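You operate a simulated robot arm through the tools that you are given. There is no shell and no other tool. Be economical: measure what you need, move in short steps, check, and stop when the job is done.

Carry out the task below with a simulated robot arm. There is one attempt and no reset: what you move stays moved.

Task
Tape the adapter of the size on the job card.
Fine: set the turns by the winder's table, run it once, put the adapter in the green tray, switch off last.

The check looks at the end state, three seconds after you hand in, the way a careful person would. Anything else that was tipped, shoved, dropped, spilled or broken makes it a failure.

Robot
A 7-joint arm with a two-finger parallel gripper, fixed in place. Base frame: the origin is at the foot of the arm, x ahead of it, y to its left, z up; the work surface is at about z = 0.85. Readings come in m, degrees, newtons and seconds.
With the tool pointing down near the work surface it reaches from about 0.24 to 0.68 m from the base axis. Its first joint turns from -66.0 to 66.0 degrees. Payload 2.4 kg.
The TCP is the grasp point between the finger pads, 0.03 m short of the fingertips. In the tool frame z runs along the fingers and y along their closing line. The gripper opens to 0.094 m. The fingers are 0.028 m wide and 0.01 m thick; the gripper's body (0.05 by 0.096 m) begins 0.055 m behind the TCP.
Orientation is that of the tool frame in the base frame, as a unit quaternion [x, y, z, w]. With the fingers straight down and closing along the base's y, the tool's x points along the base's -x, its y along +y and its z along -z.

Tools
- The arm moves only by the tool play_rows. Its argument "rows" is a list of rows, each a list of 7 numbers: the shift along the tool's x, y, z in units of 200 mm (1.0 is 200 mm), then the turn, a rotation vector about the tool's x, y, z in units of 60 degrees (1.0 is 60 degrees), then the finger opening in cm, from 0 to 9.4. In form: [[x, y, z, wx, wy, wz, claw], ...]. A call has 1 to 12 rows; each row is the pose to reach, as a shift and turn from the pose commanded when the call began, along the tool's axes at that moment. A call with a number of a shift or a turn outside -1 to 1 is refused whole. Each row takes 0.2 s and may step no farther than 0.05 m and 8.6 degrees from the row before; otherwise, or with a gripper value out of range, the whole call is refused. A pose out of reach is approached as far as the arm can. The call stops where the force on the tool passes 90 N (or 10 N more than at its start, if that is more) or the arm is blocked; 0.2 s more then pass. Each finger travels about 0.153 m/s and halts on what it meets, pressing with about 34 N; the grip force reading is that of the motor and also rises with nothing between the fingers. The clock runs only during rows and for 0.2 s after the last one: add rows that repeat a pose to give the fingers time. The reply holds the time, the measured pose of the TCP, the force on the tool along the base axes, the opening and the grip force, in the units named above and with some noise.
- Cameras (640 x 400 px; columns grow to the right, rows downward): "scene" is fixed at [0.023, 0.4752, 1.4534]; the picture's right is [-0.83, -0.56, 0.00], its down [-0.26, 0.39, -0.88] and it looks along [0.49, -0.73, -0.47] (base axes); focal length 324 px, centre (320, 200). "wrist" rides on the gripper at [0.076, 0.014, -0.102] in the tool frame; the picture's right is [-0.18, 0.98, 0.00], its down [-0.75, -0.14, -0.64] and it looks along [-0.63, -0.12, 0.77] (tool axes); focal length 243 px, centre (320, 200). There is no depth. A picture from a camera that has moved, and an enlarged one, comes with that camera's place and axes in the base frame and with its lens. The place of the scene camera against the robot may be out by one fixed shift of up to 0.018 m in any direction.
- grab_frame(camera): a new picture of that camera. No time passes.
- zoom(camera, box): a new picture of the part [left, top, right, bottom] of that camera's present view, enlarged. No time passes.
- job_done(): hands the job in; it is judged then, once.

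Work in short steps. Places have to be worked out from the pictures, the camera data and where the tool is seen: move nearer, look again, correct. Check each grasp and each placing, and mend what went wrong. You have 120 turns and 68 pictures in all, those below and enlarged ones among them. Open the gripper and draw the arm clear of the work before you hand the job in, unless the task says otherwise; then end with one line.

The tools are called after "Request:" by a JSON object that holds its "method" and its "body". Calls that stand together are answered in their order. play_rows: Moves the arm, as the interface text tells. Its arguments: {"type":"object","properties":{"rows":{"type":"array","items":{"type":"array","items":{"type":"number"}}}},"required":["rows"]} The other tools are called the same way: grab_frame (camera) takes a picture; zoom (camera, box) takes an enlarged picture of a part of a camera's view; job_done () hands the job in.

At the start:

```text
time_s: 0.0
tool_pos: [0.3368, -0.0098, 1.1808]
tool_rot: [0.0, 1.0, 0.001, 0.0]
ft_force: [0.3, -0.6, -0.1]
grip_width: 0.094
grip_force: 0.1
```

scene: 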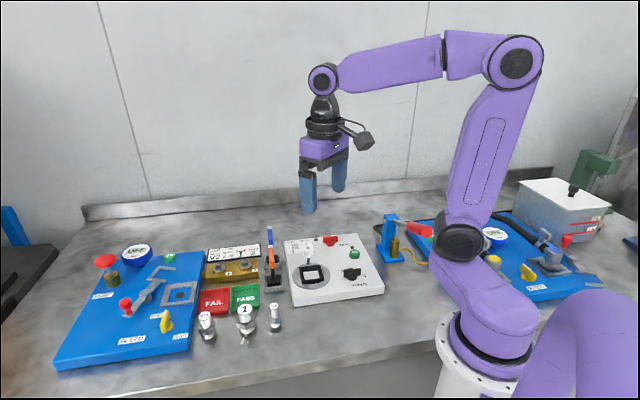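
wrist: 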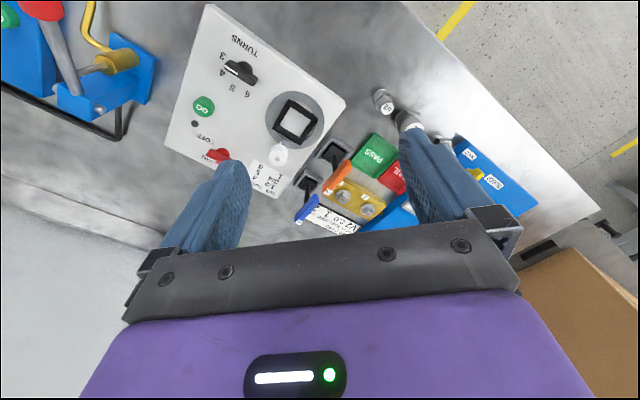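

I'll zoom into the winder, job card and adapters first.

Request:
{"method": "zoom", "body": {"camera": "scene", "box": [190, 220, 310, 350]}}

Request:
{"method": "zoom", "body": {"camera": "scene", "box": [270, 220, 390, 310]}}

Request:
{"method": "zoom", "body": {"camera": "wrist", "box": [150, 0, 430, 240]}}

```text
3.08 times, centred on (250, 285) of scene
camera zoom: at [0.023, 0.4752, 1.4534], right [-0.83, -0.56, 0.0], down [-0.26, 0.39, -0.88], along [0.49, -0.73, -0.47], focal length 998 px, centre (535, -62)
```

zoom: 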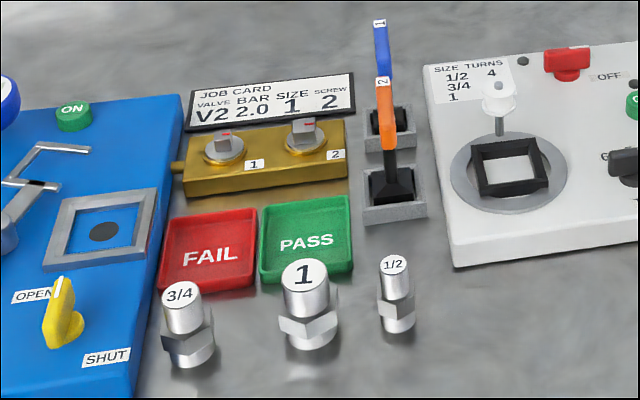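

```text
4.44 times, centred on (330, 265) of scene
camera zoom: at [0.023, 0.4752, 1.4534], right [-0.83, -0.56, 0.0], down [-0.26, 0.39, -0.88], along [0.49, -0.73, -0.47], focal length 1442 px, centre (276, -89)
```

zoom: 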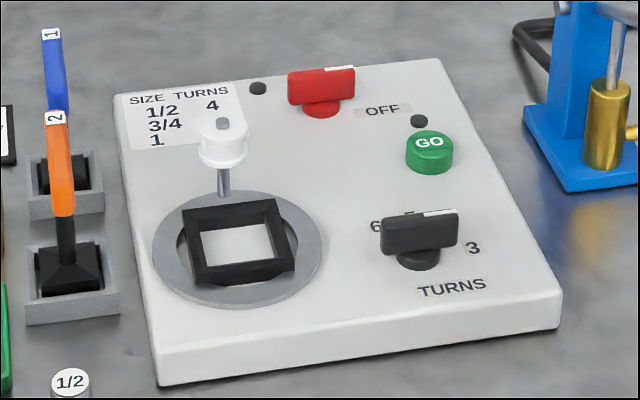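

```text
1.67 times, centred on (290, 120) of wrist
camera zoom: at [0.2601, 0.0052, 1.2832], right [0.18, 0.98, 0.0], down [0.75, -0.14, 0.64], along [0.63, -0.12, -0.77], focal length 404 px, centre (370, 333)
```

zoom: 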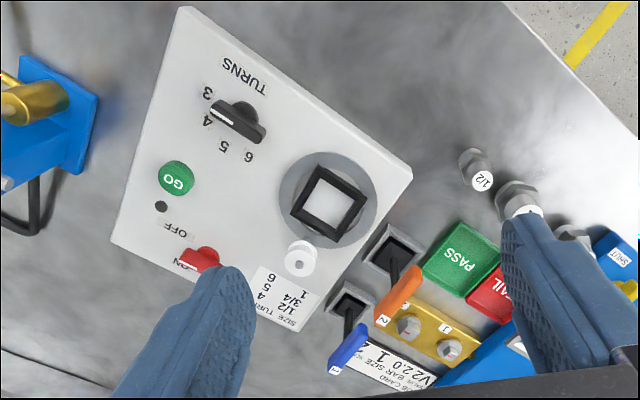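

The job card says size 1, so the winder's table gives 6 turns and the adapter labelled "1" is the one to use. I'll move above the winder to see its controls closely.

Request:
{"method": "play_rows", "body": {"rows": [[0.08, -0.16, 0.13, 0, 0, 0, 9.4], [0.16, -0.33, 0.26, 0, 0, 0, 9.4], [0.25, -0.5, 0.4, 0, 0, 0, 9.4]]}}

Request:
{"method": "grab_frame", "body": {"camera": "wrist"}}

```text
time_s: 0.8
tool_pos: [0.2862, -0.1107, 1.1007]
tool_rot: [-0.001, 1.0, 0.0, 0.0]
ft_force: [-0.7, 0.7, -0.6]
grip_width: 0.0941
grip_force: 0.0
```

```text
62 pictures are left
camera wrist: at [0.2092, -0.095, 1.2026], right [0.18, 0.98, 0.0], down [0.75, -0.14, 0.64], along [0.63, -0.12, -0.77], focal length 243 px, centre (320, 200)
```

wrist: 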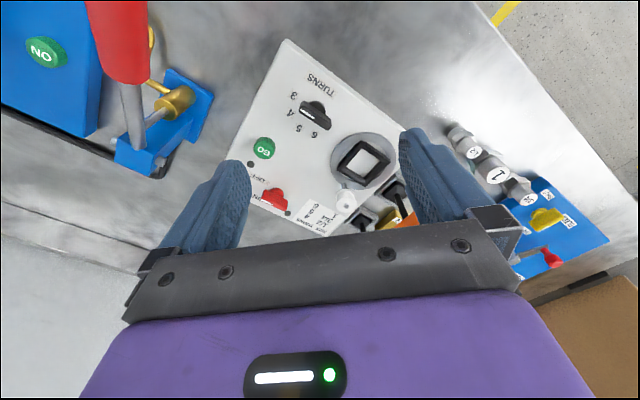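

The winder fills the middle of the view; I'll enlarge it to read the dial and switch.

Request:
{"method": "zoom", "body": {"camera": "wrist", "box": [220, 40, 420, 240]}}

Request:
{"method": "zoom", "body": {"camera": "wrist", "box": [430, 90, 590, 220]}}

```text
2.00 times, centred on (320, 140) of wrist
camera zoom: at [0.2092, -0.095, 1.2026], right [0.18, 0.98, 0.0], down [0.75, -0.14, 0.64], along [0.63, -0.12, -0.77], focal length 485 px, centre (320, 320)
```

zoom: 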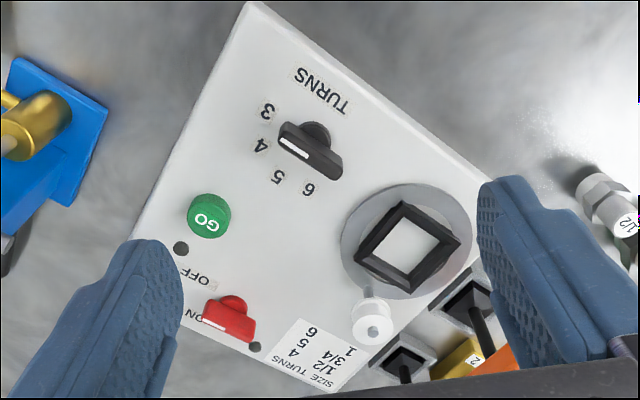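

```text
3.08 times, centred on (510, 155) of wrist
camera zoom: at [0.2092, -0.095, 1.2026], right [0.18, 0.98, 0.0], down [0.75, -0.14, 0.64], along [0.63, -0.12, -0.77], focal length 746 px, centre (-265, 338)
```

zoom: 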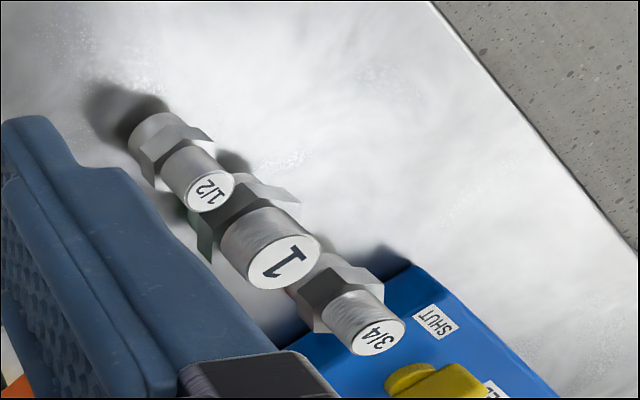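

The dial appears to point at 3, and the switch's state isn't clear yet. I'll go a little lower over it for a sharper view.

Request:
{"method": "play_rows", "body": {"rows": [[0.02, -0.1, 0.18, 0, 0, 0, 9.4], [0.05, -0.2, 0.35, 0, 0, 0, 9.4]]}}

Request:
{"method": "zoom", "body": {"camera": "wrist", "box": [200, 0, 440, 150]}}

Request:
{"method": "zoom", "body": {"camera": "wrist", "box": [220, 100, 420, 225]}}

```text
time_s: 1.4
tool_pos: [0.278, -0.1498, 1.0315]
tool_rot: [0.0, 1.0, 0.0, -0.001]
ft_force: [0.4, -0.2, 0.6]
grip_width: 0.0942
grip_force: 0.0
```

```text
2.67 times, centred on (320, 75) of wrist
camera zoom: at [0.2003, -0.1345, 1.133], right [0.18, 0.98, 0.0], down [0.75, -0.14, 0.64], along [0.63, -0.12, -0.77], focal length 647 px, centre (320, 533)
```

zoom: 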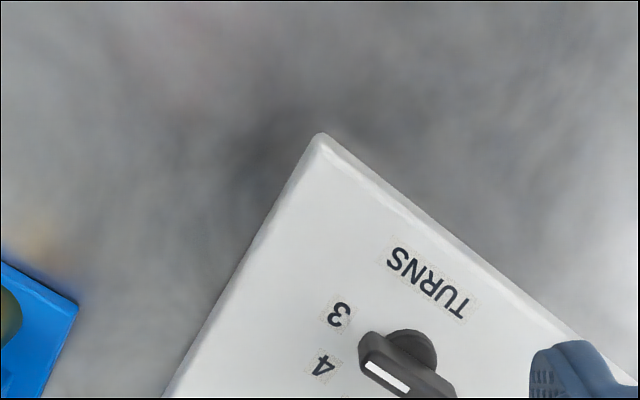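

```text
3.20 times, centred on (320, 162) of wrist
camera zoom: at [0.2003, -0.1345, 1.133], right [0.18, 0.98, 0.0], down [0.75, -0.14, 0.64], along [0.63, -0.12, -0.77], focal length 776 px, centre (320, 320)
```

zoom: 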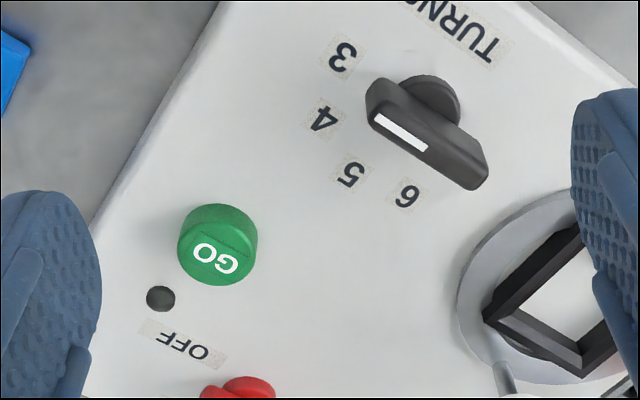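

The dial reads 3, with its centre near (0.321, -0.120) and bar top near z=0.908. I'll check the red switch before moving.

Request:
{"method": "zoom", "body": {"camera": "wrist", "box": [230, 160, 390, 260]}}

Request:
{"method": "zoom", "body": {"camera": "scene", "box": [310, 225, 380, 265]}}

```text
4.00 times, centred on (310, 210) of wrist
camera zoom: at [0.2003, -0.1345, 1.133], right [0.18, 0.98, 0.0], down [0.75, -0.14, 0.64], along [0.63, -0.12, -0.77], focal length 970 px, centre (360, 160)
```

zoom: 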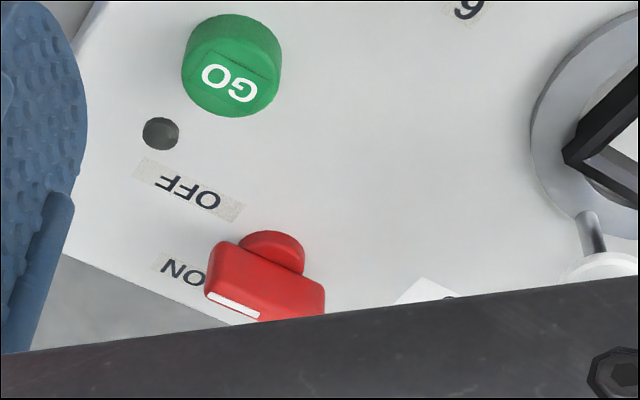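

```text
9.14 times, centred on (345, 245) of scene
camera zoom: at [0.023, 0.4752, 1.4534], right [-0.83, -0.56, 0.0], down [-0.26, 0.39, -0.88], along [0.49, -0.73, -0.47], focal length 2966 px, centre (91, -211)
```

zoom: 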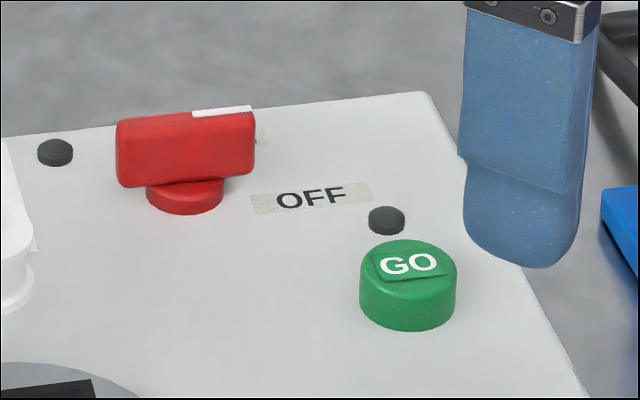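

The mark on the switch lies near OFF and the lamps are dark, so the winder is off. I'll move over the dial and yaw the gripper clockwise (seen from above) towards -132° to line up with its bar.

Request:
{"method": "play_rows", "body": {"rows": [[-0.03, 0.02, 0, 0, 0, 0.125, 6], [-0.06, 0.04, 0, 0, 0, 0.25, 6], [-0.09, 0.06, 0, 0, 0, 0.375, 6], [-0.12, 0.08, 0, 0, 0, 0.5, 6], [-0.15, 0.1, 0, 0, 0, 0.625, 6], [-0.18, 0.12, 0, 0, 0, 0.75, 6], [-0.2, 0.14, 0, 0, 0, 0.875, 6], [-0.215, 0.149, 0, 0, 0, 1.0, 6]]}}

Request:
{"method": "play_rows", "body": {"rows": [[0, 0, 0, 0, 0, 0.125, 6], [0, 0, 0, 0, 0, 0.25, 6], [0, 0, 0, 0, 0, 0.375, 6], [0, 0, 0, 0, 0, 0.5, 6], [0, 0, 0, 0, 0, 0.625, 6], [0, 0, 0, 0, 0, 0.75, 6], [0, 0, 0, 0, 0, 0.875, 6], [0, 0, 0, 0, 0, 1.0, 6]]}}

Request:
{"method": "play_rows", "body": {"rows": [[0, 0, 0, 0, 0, 0.12, 6], [0, 0, 0, 0, 0, 0.23, 6]]}}

Request:
{"method": "grab_frame", "body": {"camera": "wrist"}}

```text
time_s: 3.2
tool_pos: [0.3191, -0.1205, 1.0309]
tool_rot: [0.502, 0.865, 0.0, 0.0]
ft_force: [-0.2, 0.4, -0.8]
grip_width: 0.0599
grip_force: 0.1
```

```text
time_s: 5.0
tool_pos: [0.3207, -0.1195, 1.0317]
tool_rot: [0.867, 0.499, -0.001, 0.0]
ft_force: [0.2, -0.8, -0.7]
grip_width: 0.0601
grip_force: 0.0
```

```text
time_s: 5.6
tool_pos: [0.3201, -0.1189, 1.0314]
tool_rot: [0.92, 0.392, 0.001, 0.0]
ft_force: [-0.7, -0.3, 0.1]
grip_width: 0.0601
grip_force: 0.1
```

```text
55 pictures are left
camera wrist: at [0.3822, -0.0741, 1.1334], right [0.58, -0.81, 0.0], down [-0.62, -0.44, 0.64], along [-0.52, -0.37, -0.77], focal length 243 px, centre (320, 200)
```

wrist: 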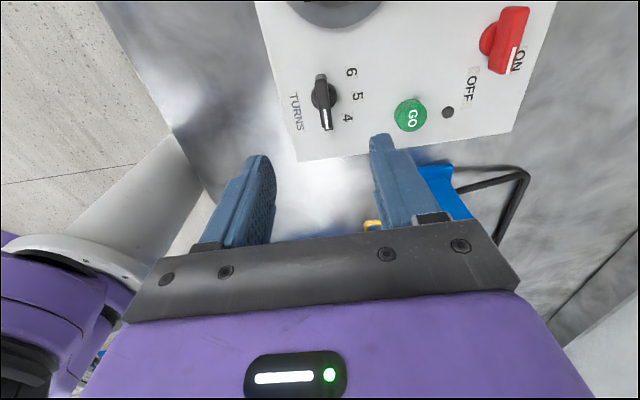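

Yaw works at about -134°. I'll enlarge the dial and switch from this side.

Request:
{"method": "zoom", "body": {"camera": "wrist", "box": [260, 40, 400, 150]}}

Request:
{"method": "zoom", "body": {"camera": "wrist", "box": [400, 0, 560, 125]}}

```text
3.64 times, centred on (330, 95) of wrist
camera zoom: at [0.3822, -0.0741, 1.1334], right [0.58, -0.81, 0.0], down [-0.62, -0.44, 0.64], along [-0.52, -0.37, -0.77], focal length 882 px, centre (284, 582)
```

zoom: 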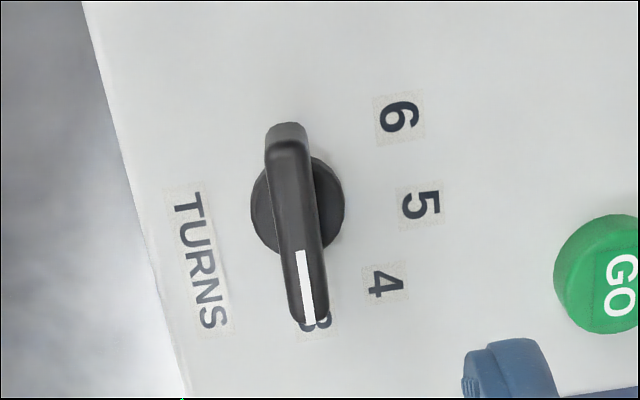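

```text
3.20 times, centred on (480, 62) of wrist
camera zoom: at [0.3822, -0.0741, 1.1334], right [0.58, -0.81, 0.0], down [-0.62, -0.44, 0.64], along [-0.52, -0.37, -0.77], focal length 776 px, centre (-192, 640)
```

zoom: 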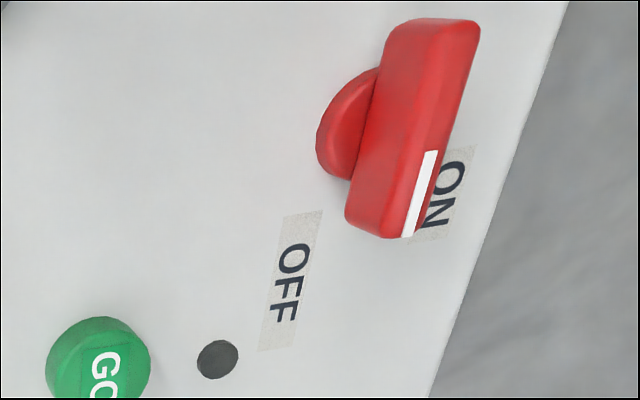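

The dial is confirmed at 3 (-135°, 40° per step), so 6 lies +120° counter-clockwise. The switch bar is near (0.447, -0.214), and ON is also counter-clockwise. I'll descend on the dial bar and close.

Request:
{"method": "play_rows", "body": {"rows": [[0, 0.006, 0.18, 0, 0, 0, 6], [0, 0.006, 0.36, 0, 0, 0, 6], [0, 0.006, 0.46, 0, 0, 0, 6], [0, 0.006, 0.54, 0, 0, 0, 6], [0, 0.006, 0.54, 0, 0, 0, 4]]}}

Request:
{"method": "play_rows", "body": {"rows": [[0, 0, 0, 0, 0, 0, 2], [0, 0, 0, 0, 0, 0, 0.8], [0, 0, 0, 0, 0, 0, 0.8]]}}

Request:
{"method": "grab_frame", "body": {"camera": "wrist"}}

```text
time_s: 6.8
tool_pos: [0.3211, -0.1198, 0.9236]
tool_rot: [0.92, 0.392, 0.001, -0.001]
ft_force: [0.7, 0.8, 0.3]
grip_width: 0.0402
grip_force: 0.0
```

```text
time_s: 7.6
tool_pos: [0.3224, -0.1212, 0.9239]
tool_rot: [0.92, 0.392, 0.001, 0.002]
ft_force: [8.3, -5.7, 2.9]
grip_width: 0.0134
grip_force: 4.5
```

```text
52 pictures are left
camera wrist: at [0.3838, -0.0755, 1.0258], right [0.58, -0.81, 0.0], down [-0.63, -0.44, 0.64], along [-0.52, -0.37, -0.77], focal length 243 px, centre (320, 200)
```

wrist: 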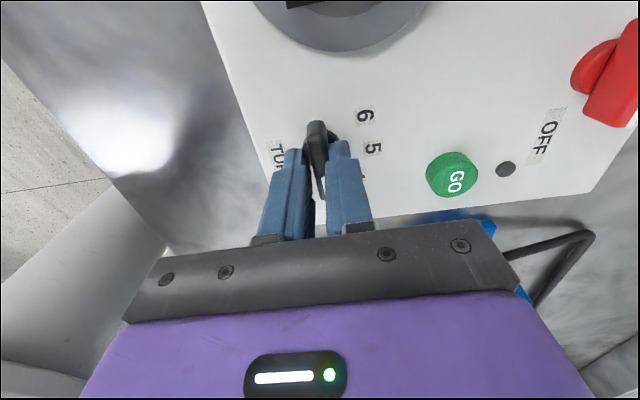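

The bar is held at 13 mm wide. I'll turn counter-clockwise by 60° and check.

Request:
{"method": "play_rows", "body": {"rows": [[0, 0.006, 0, 0, 0, -0.1, 0.8], [0, 0.006, 0, 0, 0, -0.22, 0.8], [0, 0.006, 0, 0, 0, -0.34, 0.8], [0, 0.006, 0, 0, 0, -0.46, 0.8], [0, 0.006, 0, 0, 0, -0.58, 0.8], [0, 0.006, 0, 0, 0, -0.7, 0.8], [0, 0.006, 0, 0, 0, -0.82, 0.8], [0, 0.006, 0, 0, 0, -0.92, 0.8], [0, 0.006, 0, 0, 0, -1, 0.8]]}}

Request:
{"method": "grab_frame", "body": {"camera": "wrist"}}

```text
time_s: 9.6
tool_pos: [0.3219, -0.1214, 0.9223]
tool_rot: [0.6, 0.8, 0.0, 0.0]
ft_force: [9.2, 0.9, -1.3]
grip_width: 0.0127
grip_force: 4.0
```

```text
51 pictures are left
camera wrist: at [0.3134, -0.0436, 1.0253], right [0.99, 0.1, 0.0], down [0.08, -0.76, 0.64], along [0.06, -0.64, -0.77], focal length 243 px, centre (320, 200)
```

wrist: 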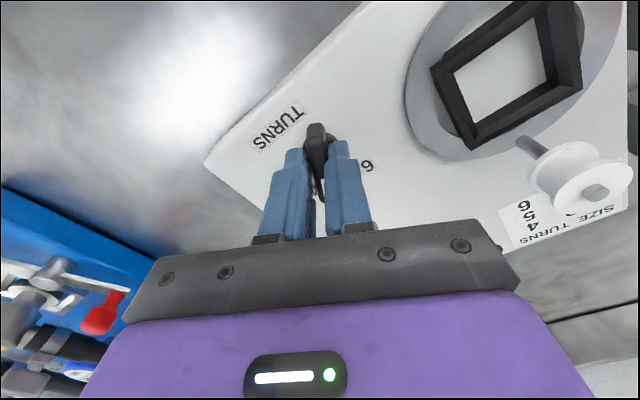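

The knob followed the turn. I'll turn the remaining 60°.

Request:
{"method": "play_rows", "body": {"rows": [[0, 0.003, 0, 0, 0, -0.1, 0.8], [0, 0.005, 0, 0, 0, -0.22, 0.8], [0, 0.005, 0, 0, 0, -0.34, 0.8], [0, 0.005, 0, 0, 0, -0.46, 0.8], [0, 0.005, 0, 0, 0, -0.58, 0.8], [0, 0.005, 0, 0, 0, -0.7, 0.8], [0, 0.005, 0, 0, 0, -0.82, 0.8], [0, 0.005, 0, 0, 0, -0.92, 0.8], [0, 0.005, 0, 0, 0, -1, 0.8], [0, 0.005, 0, 0, 0, -1, 0.8], [0, 0.005, 0, 0, 0, -1, 3]]}}

Request:
{"method": "play_rows", "body": {"rows": [[0, 0, -0.15, 0, 0, 0, 5], [0, 0, -0.35, 0, 0, 0, 6], [0, 0, -0.55, 0, 0, 0, 6]]}}

Request:
{"method": "zoom", "body": {"camera": "scene", "box": [280, 225, 390, 300]}}

Request:
{"method": "grab_frame", "body": {"camera": "wrist"}}

```text
time_s: 12.0
tool_pos: [0.3239, -0.1219, 0.9233]
tool_rot: [0.119, 0.993, 0.0, 0.001]
ft_force: [0.2, -0.9, 0.3]
grip_width: 0.0301
grip_force: 0.1
```

```text
time_s: 12.8
tool_pos: [0.3221, -0.1216, 1.0336]
tool_rot: [0.12, 0.993, 0.0, 0.0]
ft_force: [-0.3, 1.1, -0.1]
grip_width: 0.0599
grip_force: 0.0
```

```text
5.33 times, centred on (335, 262) of scene
camera zoom: at [0.023, 0.4752, 1.4534], right [-0.83, -0.56, 0.0], down [-0.26, 0.39, -0.88], along [0.49, -0.73, -0.47], focal length 1730 px, centre (240, -133)
```

zoom: 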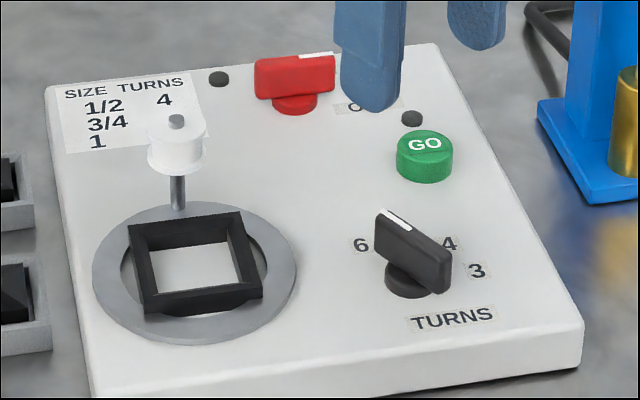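

```text
49 pictures are left
camera wrist: at [0.2514, -0.0886, 1.1354], right [0.41, 0.91, 0.0], down [0.7, -0.32, 0.64], along [0.58, -0.27, -0.77], focal length 243 px, centre (320, 200)
```

wrist: 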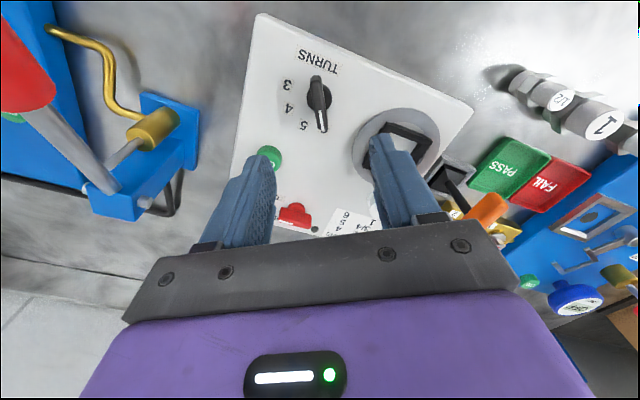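

The dial now seems close to 6; I'll enlarge the view to check.

Request:
{"method": "zoom", "body": {"camera": "wrist", "box": [250, 40, 390, 150]}}

```text
3.64 times, centred on (320, 95) of wrist
camera zoom: at [0.2514, -0.0886, 1.1354], right [0.41, 0.91, 0.0], down [0.7, -0.32, 0.64], along [0.58, -0.27, -0.77], focal length 882 px, centre (320, 582)
```

zoom: 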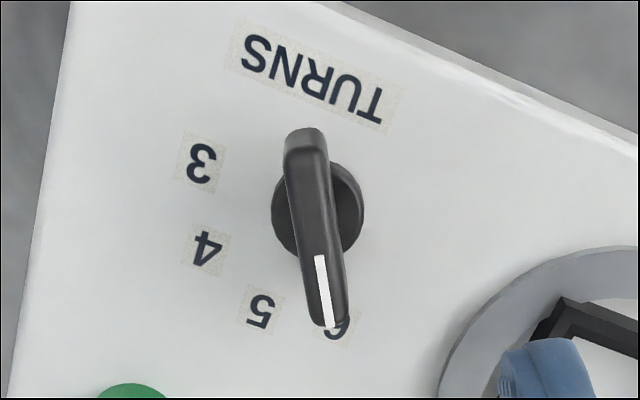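

The dial points squarely at 6. Next I'll travel towards the adapters for a close look, keeping high over the levers.

Request:
{"method": "play_rows", "body": {"rows": [[0, 0.1, -0.15, 0, 0, 0, 7], [0, 0.3, -0.25, 0, 0, 0, 7], [0, 0.5, -0.25, 0, 0, -0.08, 7], [0, 0.7, -0.25, 0, 0, -0.16, 7], [0, 0.9, -0.25, 0, 0, -0.23, 7]]}}

Request:
{"method": "grab_frame", "body": {"camera": "wrist"}}

```text
time_s: 14.0
tool_pos: [0.3655, 0.0533, 1.0825]
tool_rot: [0.001, 1.0, 0.0, 0.001]
ft_force: [0.0, -0.4, 0.2]
grip_width: 0.07
grip_force: 0.0
```

```text
47 pictures are left
camera wrist: at [0.2886, 0.0687, 1.1847], right [0.18, 0.98, 0.0], down [0.75, -0.14, 0.64], along [0.63, -0.12, -0.77], focal length 243 px, centre (320, 200)
```

wrist: 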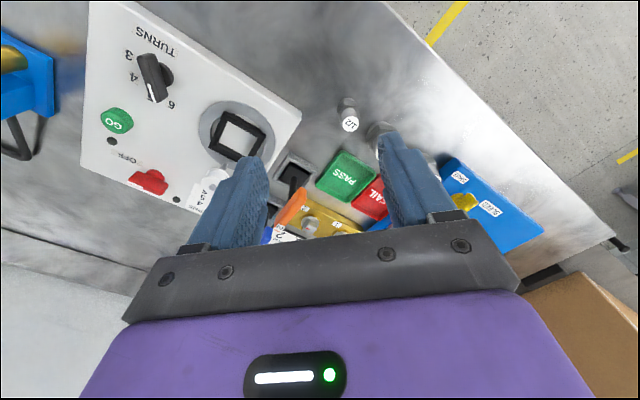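

I'll back up towards the base and sideways so adapter 1 is centred between the fingers.

Request:
{"method": "play_rows", "body": {"rows": [[0.15, 0.14, 0.03, 0, 0, 0, 9.4], [0.3, 0.28, 0.06, 0, 0, 0, 9.4], [0.45, 0.38, 0.1, 0, 0, 0, 9.4]]}}

Request:
{"method": "zoom", "body": {"camera": "wrist", "box": [220, 60, 420, 220]}}

```text
time_s: 14.8
tool_pos: [0.2763, 0.13, 1.0618]
tool_rot: [0.0, 1.0, 0.0, 0.001]
ft_force: [0.0, -0.1, 0.6]
grip_width: 0.0941
grip_force: 0.2
```

```text
2.50 times, centred on (320, 140) of wrist
camera zoom: at [0.1991, 0.1445, 1.1643], right [0.18, 0.98, 0.0], down [0.75, -0.14, 0.64], along [0.63, -0.12, -0.77], focal length 606 px, centre (320, 350)
```

zoom: 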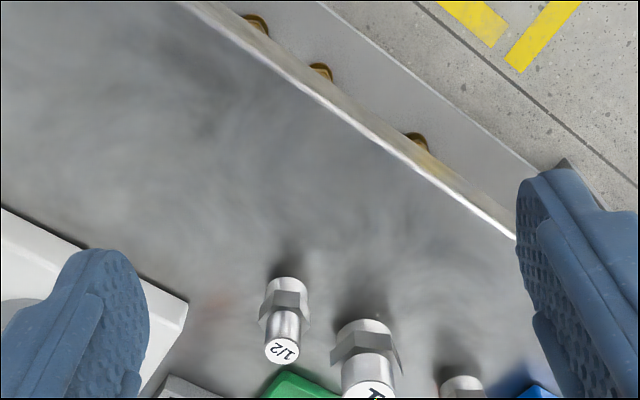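

Adapter 1 sits lower in the frame; I'll enlarge that region.

Request:
{"method": "zoom", "body": {"camera": "wrist", "box": [300, 170, 400, 235]}}

```text
6.15 times, centred on (350, 202) of wrist
camera zoom: at [0.1991, 0.1445, 1.1643], right [0.18, 0.98, 0.0], down [0.75, -0.14, 0.64], along [0.63, -0.12, -0.77], focal length 1493 px, centre (135, 185)
```

zoom: 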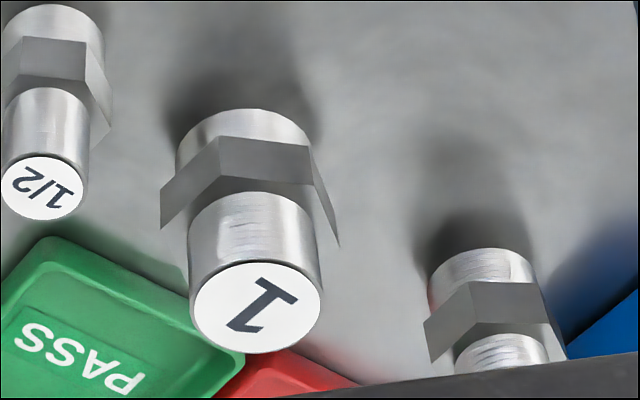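

Adapter 1 has a 32 mm top cylinder and a hex collar, and stands at about (0.453, 0.127) with its top at z≈0.906. I'll hover above it and check the alignment.

Request:
{"method": "play_rows", "body": {"rows": [[-0.22, -0.005, 0.05, 0, 0, 0, 8], [-0.44, -0.01, 0.1, 0, 0, 0, 6.5], [-0.66, -0.015, 0.2, 0, 0, 0, 6.2], [-0.885, -0.015, 0.3, 0, 0, 0, 6.2]]}}

Request:
{"method": "grab_frame", "body": {"camera": "wrist"}}

Request:
{"method": "zoom", "body": {"camera": "scene", "box": [180, 220, 310, 350]}}

```text
time_s: 15.8
tool_pos: [0.4513, 0.1257, 1.0023]
tool_rot: [0.001, 1.0, 0.001, 0.001]
ft_force: [-0.2, 0.5, -0.7]
grip_width: 0.0621
grip_force: 0.2
```

```text
44 pictures are left
camera wrist: at [0.3751, 0.1405, 1.1045], right [0.18, 0.98, 0.0], down [0.75, -0.14, 0.64], along [0.63, -0.12, -0.77], focal length 243 px, centre (320, 200)
```

wrist: 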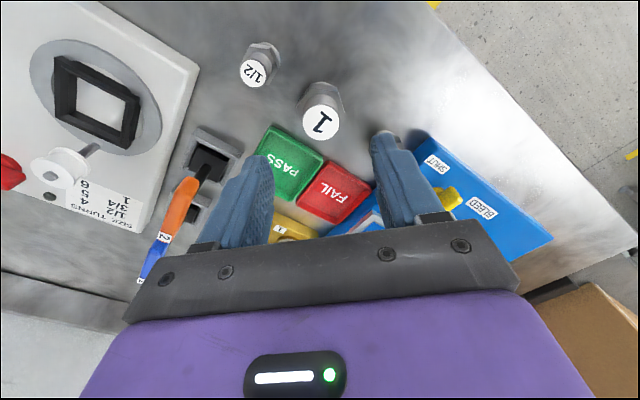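

```text
3.08 times, centred on (245, 285) of scene
camera zoom: at [0.023, 0.4752, 1.4534], right [-0.83, -0.56, 0.0], down [-0.26, 0.39, -0.88], along [0.49, -0.73, -0.47], focal length 998 px, centre (551, -62)
```

zoom: 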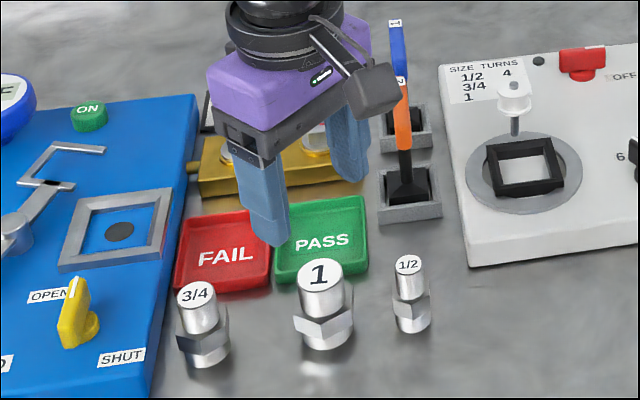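

The top of the adapter projects to (0.4545, 0.127), in line with the tool. I'll descend to z≈0.916 and close on the upper cylinder.

Request:
{"method": "play_rows", "body": {"rows": [[-0.01, 0.005, 0.15, 0, 0, 0, 6.2], [-0.012, 0.005, 0.3, 0, 0, 0, 6.2], [-0.012, 0.005, 0.43, 0, 0, 0, 6.2], [-0.012, 0.005, 0.43, 0, 0, 0, 6.2]]}}

Request:
{"method": "grab_frame", "body": {"camera": "wrist"}}

Request:
{"method": "zoom", "body": {"camera": "scene", "box": [210, 240, 290, 350]}}

```text
time_s: 16.8
tool_pos: [0.4559, 0.1263, 0.9178]
tool_rot: [0.0, 1.0, -0.001, 0.001]
ft_force: [-0.1, 0.0, 0.1]
grip_width: 0.062
grip_force: 0.1
```

```text
42 pictures are left
camera wrist: at [0.3776, 0.142, 1.019], right [0.18, 0.98, 0.0], down [0.75, -0.14, 0.64], along [0.63, -0.12, -0.77], focal length 243 px, centre (320, 200)
```

wrist: 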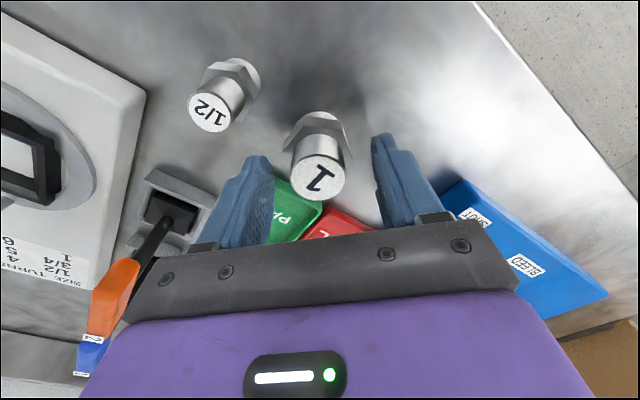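

```text
3.64 times, centred on (250, 295) of scene
camera zoom: at [0.023, 0.4752, 1.4534], right [-0.83, -0.56, 0.0], down [-0.26, 0.39, -0.88], along [0.49, -0.73, -0.47], focal length 1180 px, centre (574, -146)
```

zoom: 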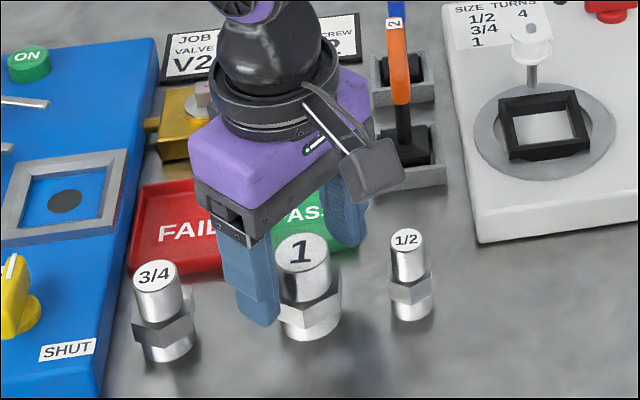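

The adapter is centred between the fingertips. Closing.

Request:
{"method": "play_rows", "body": {"rows": [[0, 0, 0, 0, 0, 0, 4], [0, 0, 0, 0, 0, 0, 2.5], [0, 0, 0, 0, 0, 0, 2.5]]}}

Request:
{"method": "play_rows", "body": {"rows": [[0, 0, -0.05, 0, 0, 0, 2.5], [0, 0, -0.2, 0, 0, 0, 2.5], [0, 0, -0.4, 0, 0, 0, 2.5], [0, 0, -0.6, 0, 0, 0, 2.5]]}}

Request:
{"method": "grab_frame", "body": {"camera": "wrist"}}

Request:
{"method": "zoom", "body": {"camera": "scene", "box": [190, 180, 400, 310]}}

```text
time_s: 17.6
tool_pos: [0.4563, 0.127, 0.9168]
tool_rot: [0.0, 1.0, 0.0, 0.0]
ft_force: [0.6, -0.8, 0.6]
grip_width: 0.0309
grip_force: 34.1
```

```text
time_s: 18.6
tool_pos: [0.4554, 0.1273, 1.037]
tool_rot: [0.0, 1.0, 0.0, 0.0]
ft_force: [0.0, 0.2, -2.1]
grip_width: 0.0312
grip_force: 34.0
```

```text
40 pictures are left
camera wrist: at [0.3787, 0.1423, 1.1401], right [0.18, 0.98, 0.0], down [0.75, -0.14, 0.64], along [0.63, -0.12, -0.77], focal length 243 px, centre (320, 200)
```

wrist: 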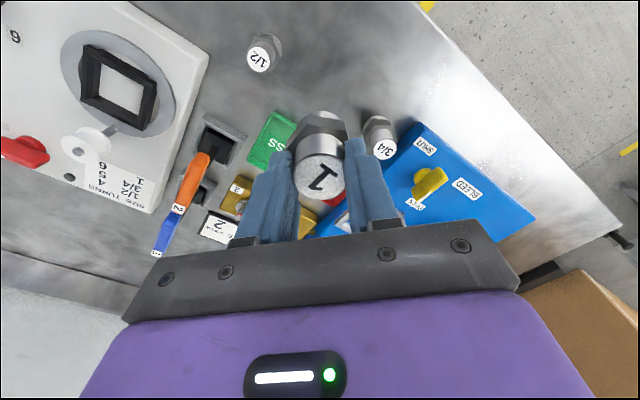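

```text
3.05 times, centred on (295, 245) of scene
camera zoom: at [0.0231, 0.4752, 1.4534], right [-0.83, -0.56, 0.0], down [-0.26, 0.39, -0.88], along [0.49, -0.73, -0.47], focal length 989 px, centre (396, 63)
```

zoom: 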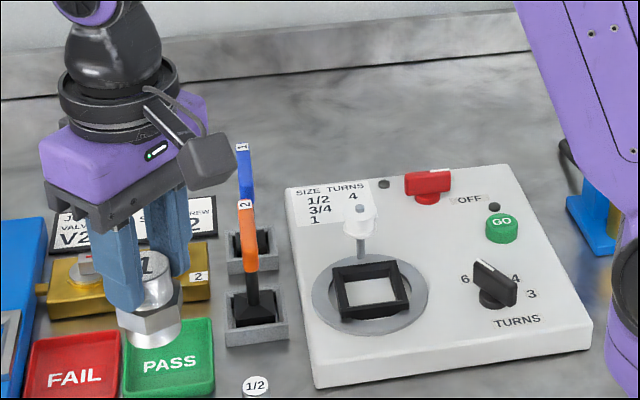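

Held firmly (31 mm, 34 N). I'll zoom on the chuck from here for its size and position.

Request:
{"method": "zoom", "body": {"camera": "wrist", "box": [30, 10, 190, 190]}}

```text
2.22 times, centred on (110, 100) of wrist
camera zoom: at [0.3787, 0.1423, 1.1401], right [0.18, 0.98, 0.0], down [0.75, -0.14, 0.64], along [0.63, -0.12, -0.77], focal length 539 px, centre (787, 422)
```

zoom: 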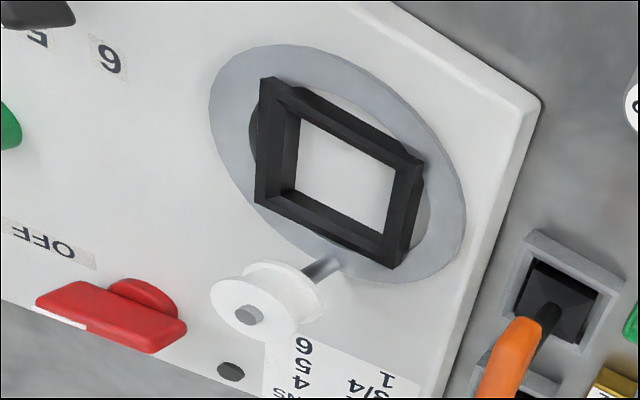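

The chuck frame is about 55 mm square, aligned at 45°, centred near (0.411, -0.052). I'll zoom the scene camera for its wall thickness and height.

Request:
{"method": "zoom", "body": {"camera": "scene", "box": [290, 255, 340, 295]}}

```text
10.00 times, centred on (315, 275) of scene
camera zoom: at [0.0231, 0.4752, 1.4534], right [-0.83, -0.56, 0.0], down [-0.26, 0.39, -0.88], along [0.49, -0.73, -0.47], focal length 3244 px, centre (370, -550)
```

zoom: 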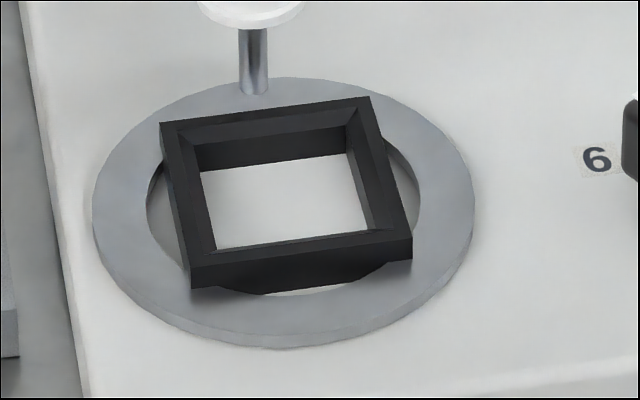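

The walls are only about 1 cm tall and the floor is the box top, so the adapter's lower cylinder drops in with the hex resting above. I'll move over the chuck at yaw -45°, high enough to see it beneath the part.

Request:
{"method": "play_rows", "body": {"rows": [[0.0, -0.05, -0.15, 0, 0, 0.0, 2.5], [0.03, -0.2, -0.2, 0, 0, 0.1, 2.5], [0.06, -0.35, -0.2, 0, 0, 0.23, 2.5], [0.1, -0.5, -0.2, 0, 0, 0.36, 2.5], [0.14, -0.65, -0.2, 0, 0, 0.49, 2.5], [0.18, -0.8, -0.2, 0, 0, 0.62, 2.5], [0.22, -0.935, -0.2, 0, 0, 0.75, 2.5], [0.22, -0.935, -0.2, 0, 0, 0.75, 2.5]]}}

Request:
{"method": "grab_frame", "body": {"camera": "wrist"}}

```text
time_s: 20.4
tool_pos: [0.4118, -0.0591, 1.0754]
tool_rot: [0.383, 0.924, 0.0, 0.0]
ft_force: [-0.5, -0.3, -3.0]
grip_width: 0.0306
grip_force: 33.6
```

```text
36 pictures are left
camera wrist: at [0.3668, 0.0051, 1.1781], right [0.83, 0.56, 0.0], down [0.43, -0.63, 0.64], along [0.36, -0.53, -0.77], focal length 243 px, centre (320, 200)
```

wrist: 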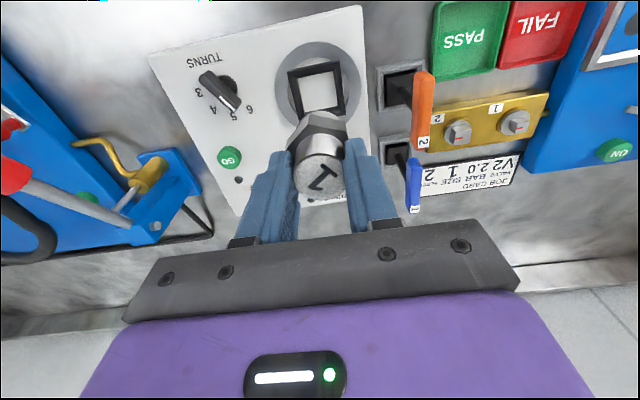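

Request:
{"method": "zoom", "body": {"camera": "wrist", "box": [260, 30, 380, 130]}}

```text
4.00 times, centred on (320, 80) of wrist
camera zoom: at [0.3668, 0.0051, 1.1781], right [0.83, 0.56, 0.0], down [0.43, -0.63, 0.64], along [0.36, -0.53, -0.77], focal length 970 px, centre (320, 680)
```

zoom: 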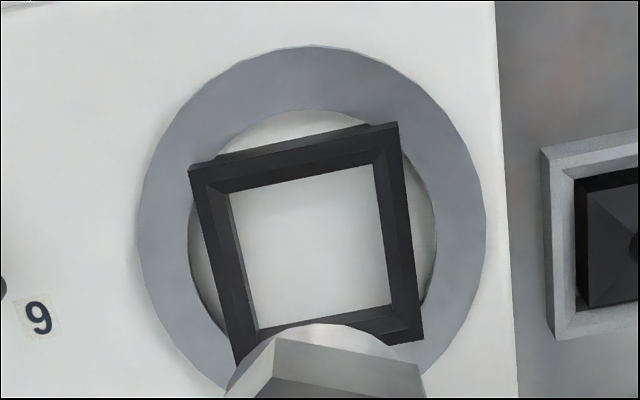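

The chuck opening is ~40 mm, centred near (0.4126, -0.0664). I'll correct by about 8 mm and lower until the part is ~15 mm above it, then look.

Request:
{"method": "play_rows", "body": {"rows": [[-0.0335, -0.02, 0.1, 0, 0, 0, 2.5], [-0.0335, -0.02, 0.3, 0, 0, 0, 2.5], [-0.0335, -0.02, 0.42, 0, 0, 0, 2.5], [-0.0335, -0.02, 0.5, 0, 0, 0, 2.5], [-0.0335, -0.02, 0.5, 0, 0, 0, 2.5]]}}

Request:
{"method": "zoom", "body": {"camera": "wrist", "box": [240, 60, 400, 220]}}

Request:
{"method": "zoom", "body": {"camera": "scene", "box": [270, 210, 370, 300]}}

```text
time_s: 21.6
tool_pos: [0.4124, -0.0682, 0.9757]
tool_rot: [0.383, 0.924, 0.0, -0.001]
ft_force: [0.3, 1.2, -2.0]
grip_width: 0.0309
grip_force: 33.7
```

```text
2.50 times, centred on (320, 140) of wrist
camera zoom: at [0.368, -0.0025, 1.078], right [0.83, 0.56, 0.0], down [0.43, -0.63, 0.64], along [0.36, -0.53, -0.77], focal length 606 px, centre (320, 350)
```

zoom: 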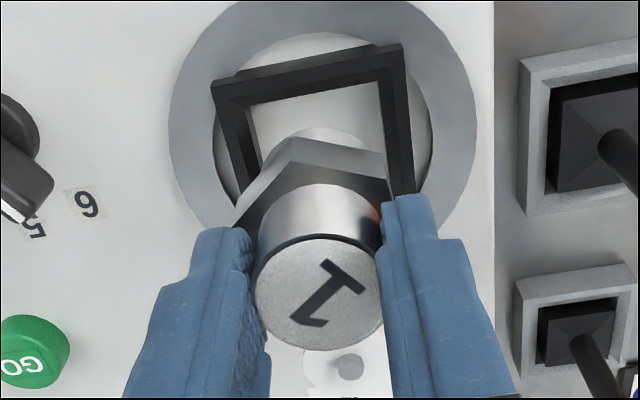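

```text
4.44 times, centred on (320, 255) of scene
camera zoom: at [0.0231, 0.4752, 1.4534], right [-0.83, -0.56, 0.0], down [-0.26, 0.39, -0.88], along [0.49, -0.73, -0.47], focal length 1442 px, centre (320, -44)
```

zoom: 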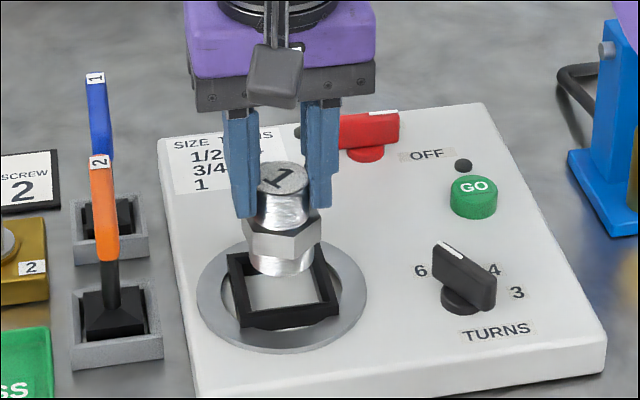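

Both views put the part over the opening to within ~1 mm. Lowering gently until it seats.

Request:
{"method": "play_rows", "body": {"rows": [[0.005, 0, 0.05, 0, 0, 0, 2.5], [0.005, 0, 0.09, 0, 0, 0, 2.5], [0.005, 0, 0.12, 0, 0, 0, 2.5], [0.005, 0, 0.135, 0, 0, 0, 2.5], [0.005, 0, 0.142, 0, 0, 0, 2.5]]}}

Request:
{"method": "zoom", "body": {"camera": "scene", "box": [280, 225, 350, 300]}}

```text
time_s: 22.8
tool_pos: [0.4124, -0.0655, 0.9486]
tool_rot: [0.383, 0.924, -0.001, 0.001]
ft_force: [-0.6, -0.1, -2.3]
grip_width: 0.031
grip_force: 34.3
```

```text
5.33 times, centred on (315, 262) of scene
camera zoom: at [0.0231, 0.4752, 1.4534], right [-0.83, -0.56, 0.0], down [-0.26, 0.39, -0.88], along [0.49, -0.73, -0.47], focal length 1730 px, centre (347, -133)
```

zoom: 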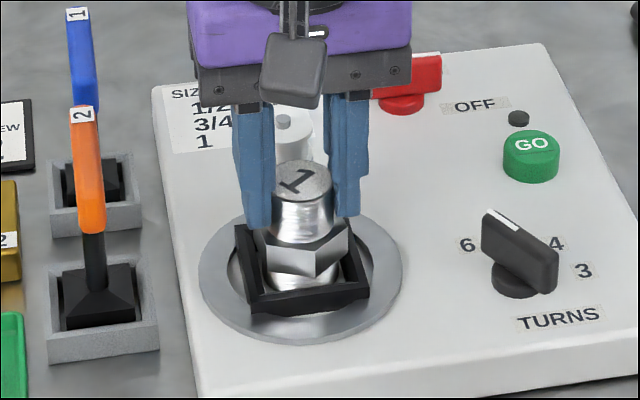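

It has entered the socket and there is no contact yet. I'll lower a few more millimetres and watch the force.

Request:
{"method": "play_rows", "body": {"rows": [[0, 0, 0.008, 0, 0, 0, 2.5], [0, 0, 0.012, 0, 0, 0, 2.5]]}}

```text
time_s: 23.4
tool_pos: [0.4111, -0.0669, 0.9473]
tool_rot: [0.383, 0.924, -0.001, 0.0]
ft_force: [-4.9, -0.1, 22.4]
grip_width: 0.031
grip_force: 33.9
```

It has bottomed out (22 N). Releasing and lifting clear.

Request:
{"method": "play_rows", "body": {"rows": [[0, 0, -0.004, 0, 0, 0, 3.2], [0, 0, -0.004, 0, 0, 0, 5.0], [0, 0, -0.004, 0, 0, 0, 5.0], [0, 0, -0.2, 0, 0, 0, 5.0], [0, 0, -0.4, 0, 0, 0, 5.0], [0, 0, -0.55, 0, 0, 0, 5.0]]}}

Request:
{"method": "zoom", "body": {"camera": "scene", "box": [280, 225, 390, 300]}}

Request:
{"method": "grab_frame", "body": {"camera": "wrist"}}

```text
time_s: 24.8
tool_pos: [0.411, -0.0667, 1.0589]
tool_rot: [0.382, 0.924, 0.0, 0.0]
ft_force: [0.3, 0.1, -0.1]
grip_width: 0.0497
grip_force: 0.0
```

```text
5.33 times, centred on (335, 262) of scene
camera zoom: at [0.023, 0.4752, 1.4534], right [-0.83, -0.56, 0.0], down [-0.26, 0.39, -0.88], along [0.49, -0.73, -0.47], focal length 1730 px, centre (240, -133)
```

zoom: 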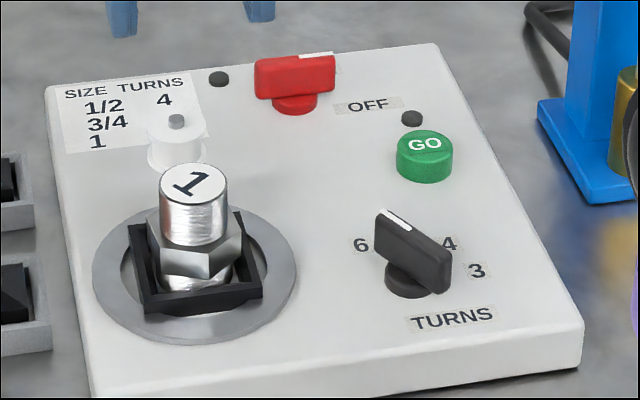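

```text
30 pictures are left
camera wrist: at [0.3679, -0.0015, 1.1599], right [0.83, 0.56, 0.0], down [0.43, -0.63, 0.64], along [0.36, -0.53, -0.77], focal length 243 px, centre (320, 200)
```

wrist: 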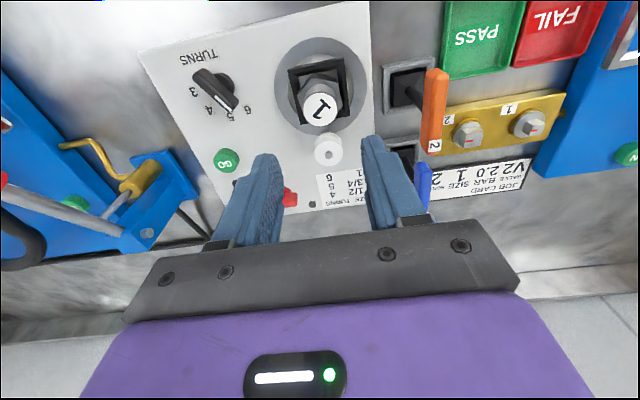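

The adapter is seated upright in the chuck. Next is the switch: I'll move above it and yaw to -135° to line up with its bar.

Request:
{"method": "play_rows", "body": {"rows": [[-0.08, -0.05, 0, 0, 0, 0.12, 6], [-0.16, -0.1, 0, 0, 0, 0.25, 6], [-0.24, -0.15, 0, 0, 0, 0.38, 6], [-0.32, -0.2, 0, 0, 0, 0.5, 6], [-0.4, -0.25, 0, 0, 0, 0.63, 6], [-0.48, -0.3, 0, 0, 0, 0.76, 6], [-0.56, -0.35, 0, 0, 0, 0.88, 6], [-0.647, -0.393, 0, 0, 0, 1.0, 6]]}}

Request:
{"method": "play_rows", "body": {"rows": [[0, 0, 0, 0, 0, 0.13, 6], [0, 0, 0, 0, 0, 0.26, 6], [0, 0, 0, 0, 0, 0.39, 6], [0, 0, 0, 0, 0, 0.5, 6], [0, 0, 0, 0, 0, 0.5, 6]]}}

Request:
{"method": "grab_frame", "body": {"camera": "wrist"}}

```text
time_s: 26.6
tool_pos: [0.448, -0.2147, 1.0568]
tool_rot: [0.795, 0.607, 0.001, -0.001]
ft_force: [-0.1, 0.2, -0.5]
grip_width: 0.0596
grip_force: 0.1
```

```text
time_s: 27.8
tool_pos: [0.4481, -0.213, 1.0556]
tool_rot: [0.924, 0.382, 0.0, 0.0]
ft_force: [0.5, 1.4, -0.3]
grip_width: 0.0601
grip_force: 0.0
```

```text
29 pictures are left
camera wrist: at [0.5114, -0.1691, 1.1583], right [0.56, -0.83, 0.0], down [-0.63, -0.43, 0.64], along [-0.53, -0.36, -0.77], focal length 243 px, centre (320, 200)
```

wrist: 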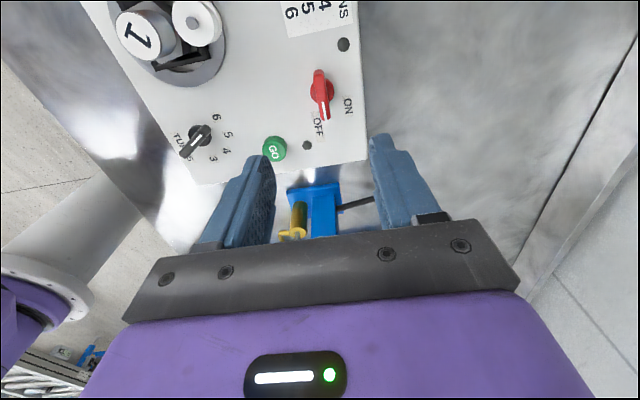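

Request:
{"method": "zoom", "body": {"camera": "wrist", "box": [260, 50, 380, 160]}}

```text
3.64 times, centred on (320, 105) of wrist
camera zoom: at [0.5114, -0.1691, 1.1583], right [0.56, -0.83, 0.0], down [-0.63, -0.43, 0.64], along [-0.53, -0.36, -0.77], focal length 882 px, centre (320, 546)
```

zoom: 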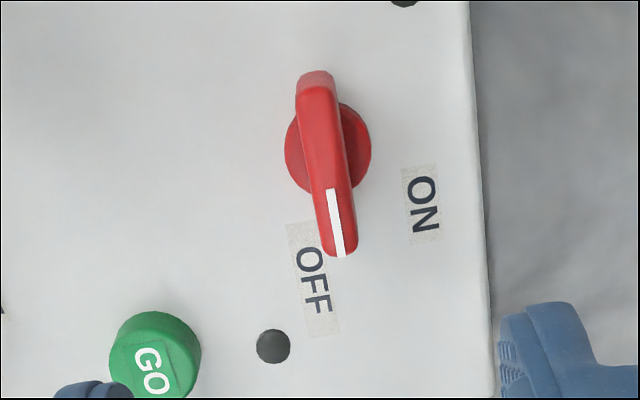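

The switch pivot is at (0.449, -0.215) and its bar at -135°. I'll descend and grip it as I did the dial.

Request:
{"method": "play_rows", "body": {"rows": [[0, 0.008, 0.2, 0, 0, 0, 5], [0, 0.008, 0.4, 0, 0, 0, 5], [0, 0.008, 0.55, 0, 0, 0, 5], [0, 0.008, 0.665, 0, 0, 0, 5], [0, 0.008, 0.665, 0, 0, 0, 3], [0, 0.008, 0.665, 0, 0, 0, 0.8], [0, 0.008, 0.665, 0, 0, 0, 0.8]]}}

Request:
{"method": "play_rows", "body": {"rows": [[0, 0, 0, 0, 0, -0.1, 0.8], [0, 0, 0, 0, 0, -0.2, 0.8], [0, 0, 0, 0, 0, -0.3, 0.8], [0, 0, 0, 0, 0, -0.4, 0.8], [0, 0, 0, 0, 0, -0.5, 0.8], [0, 0, 0, 0, 0, -0.6, 0.8], [0, 0, 0, 0, 0, -0.67, 0.8]]}}

Request:
{"method": "zoom", "body": {"camera": "scene", "box": [280, 200, 390, 290]}}

Request:
{"method": "grab_frame", "body": {"camera": "wrist"}}

```text
time_s: 29.4
tool_pos: [0.4504, -0.2155, 0.922]
tool_rot: [0.924, 0.383, 0.0, -0.001]
ft_force: [2.7, -3.3, -8.4]
grip_width: 0.0109
grip_force: 44.6
```

```text
time_s: 31.0
tool_pos: [0.4497, -0.2136, 0.9237]
tool_rot: [0.735, 0.678, -0.001, 0.0]
ft_force: [3.6, 2.6, -22.9]
grip_width: 0.0109
grip_force: 44.6
```

```text
4.44 times, centred on (335, 245) of scene
camera zoom: at [0.0235, 0.4752, 1.4534], right [-0.83, -0.56, 0.0], down [-0.26, 0.39, -0.88], along [0.49, -0.73, -0.47], focal length 1442 px, centre (253, 0)
```

zoom: 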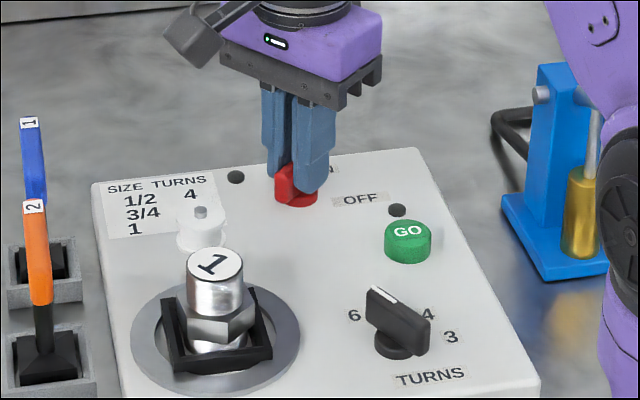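

```text
26 pictures are left
camera wrist: at [0.4689, -0.1388, 1.0247], right [0.96, -0.26, 0.0], down [-0.2, -0.74, 0.64], along [-0.17, -0.62, -0.77], focal length 243 px, centre (320, 200)
```

wrist: 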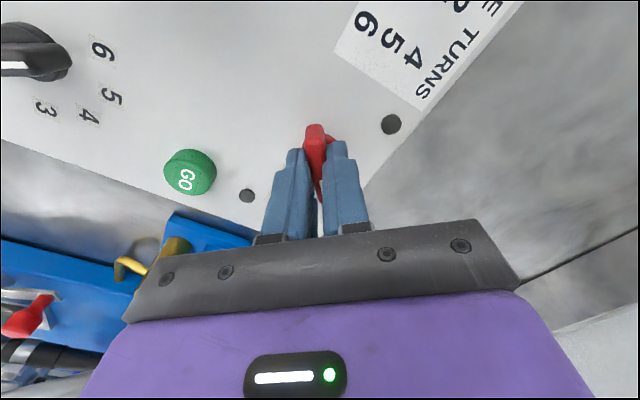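

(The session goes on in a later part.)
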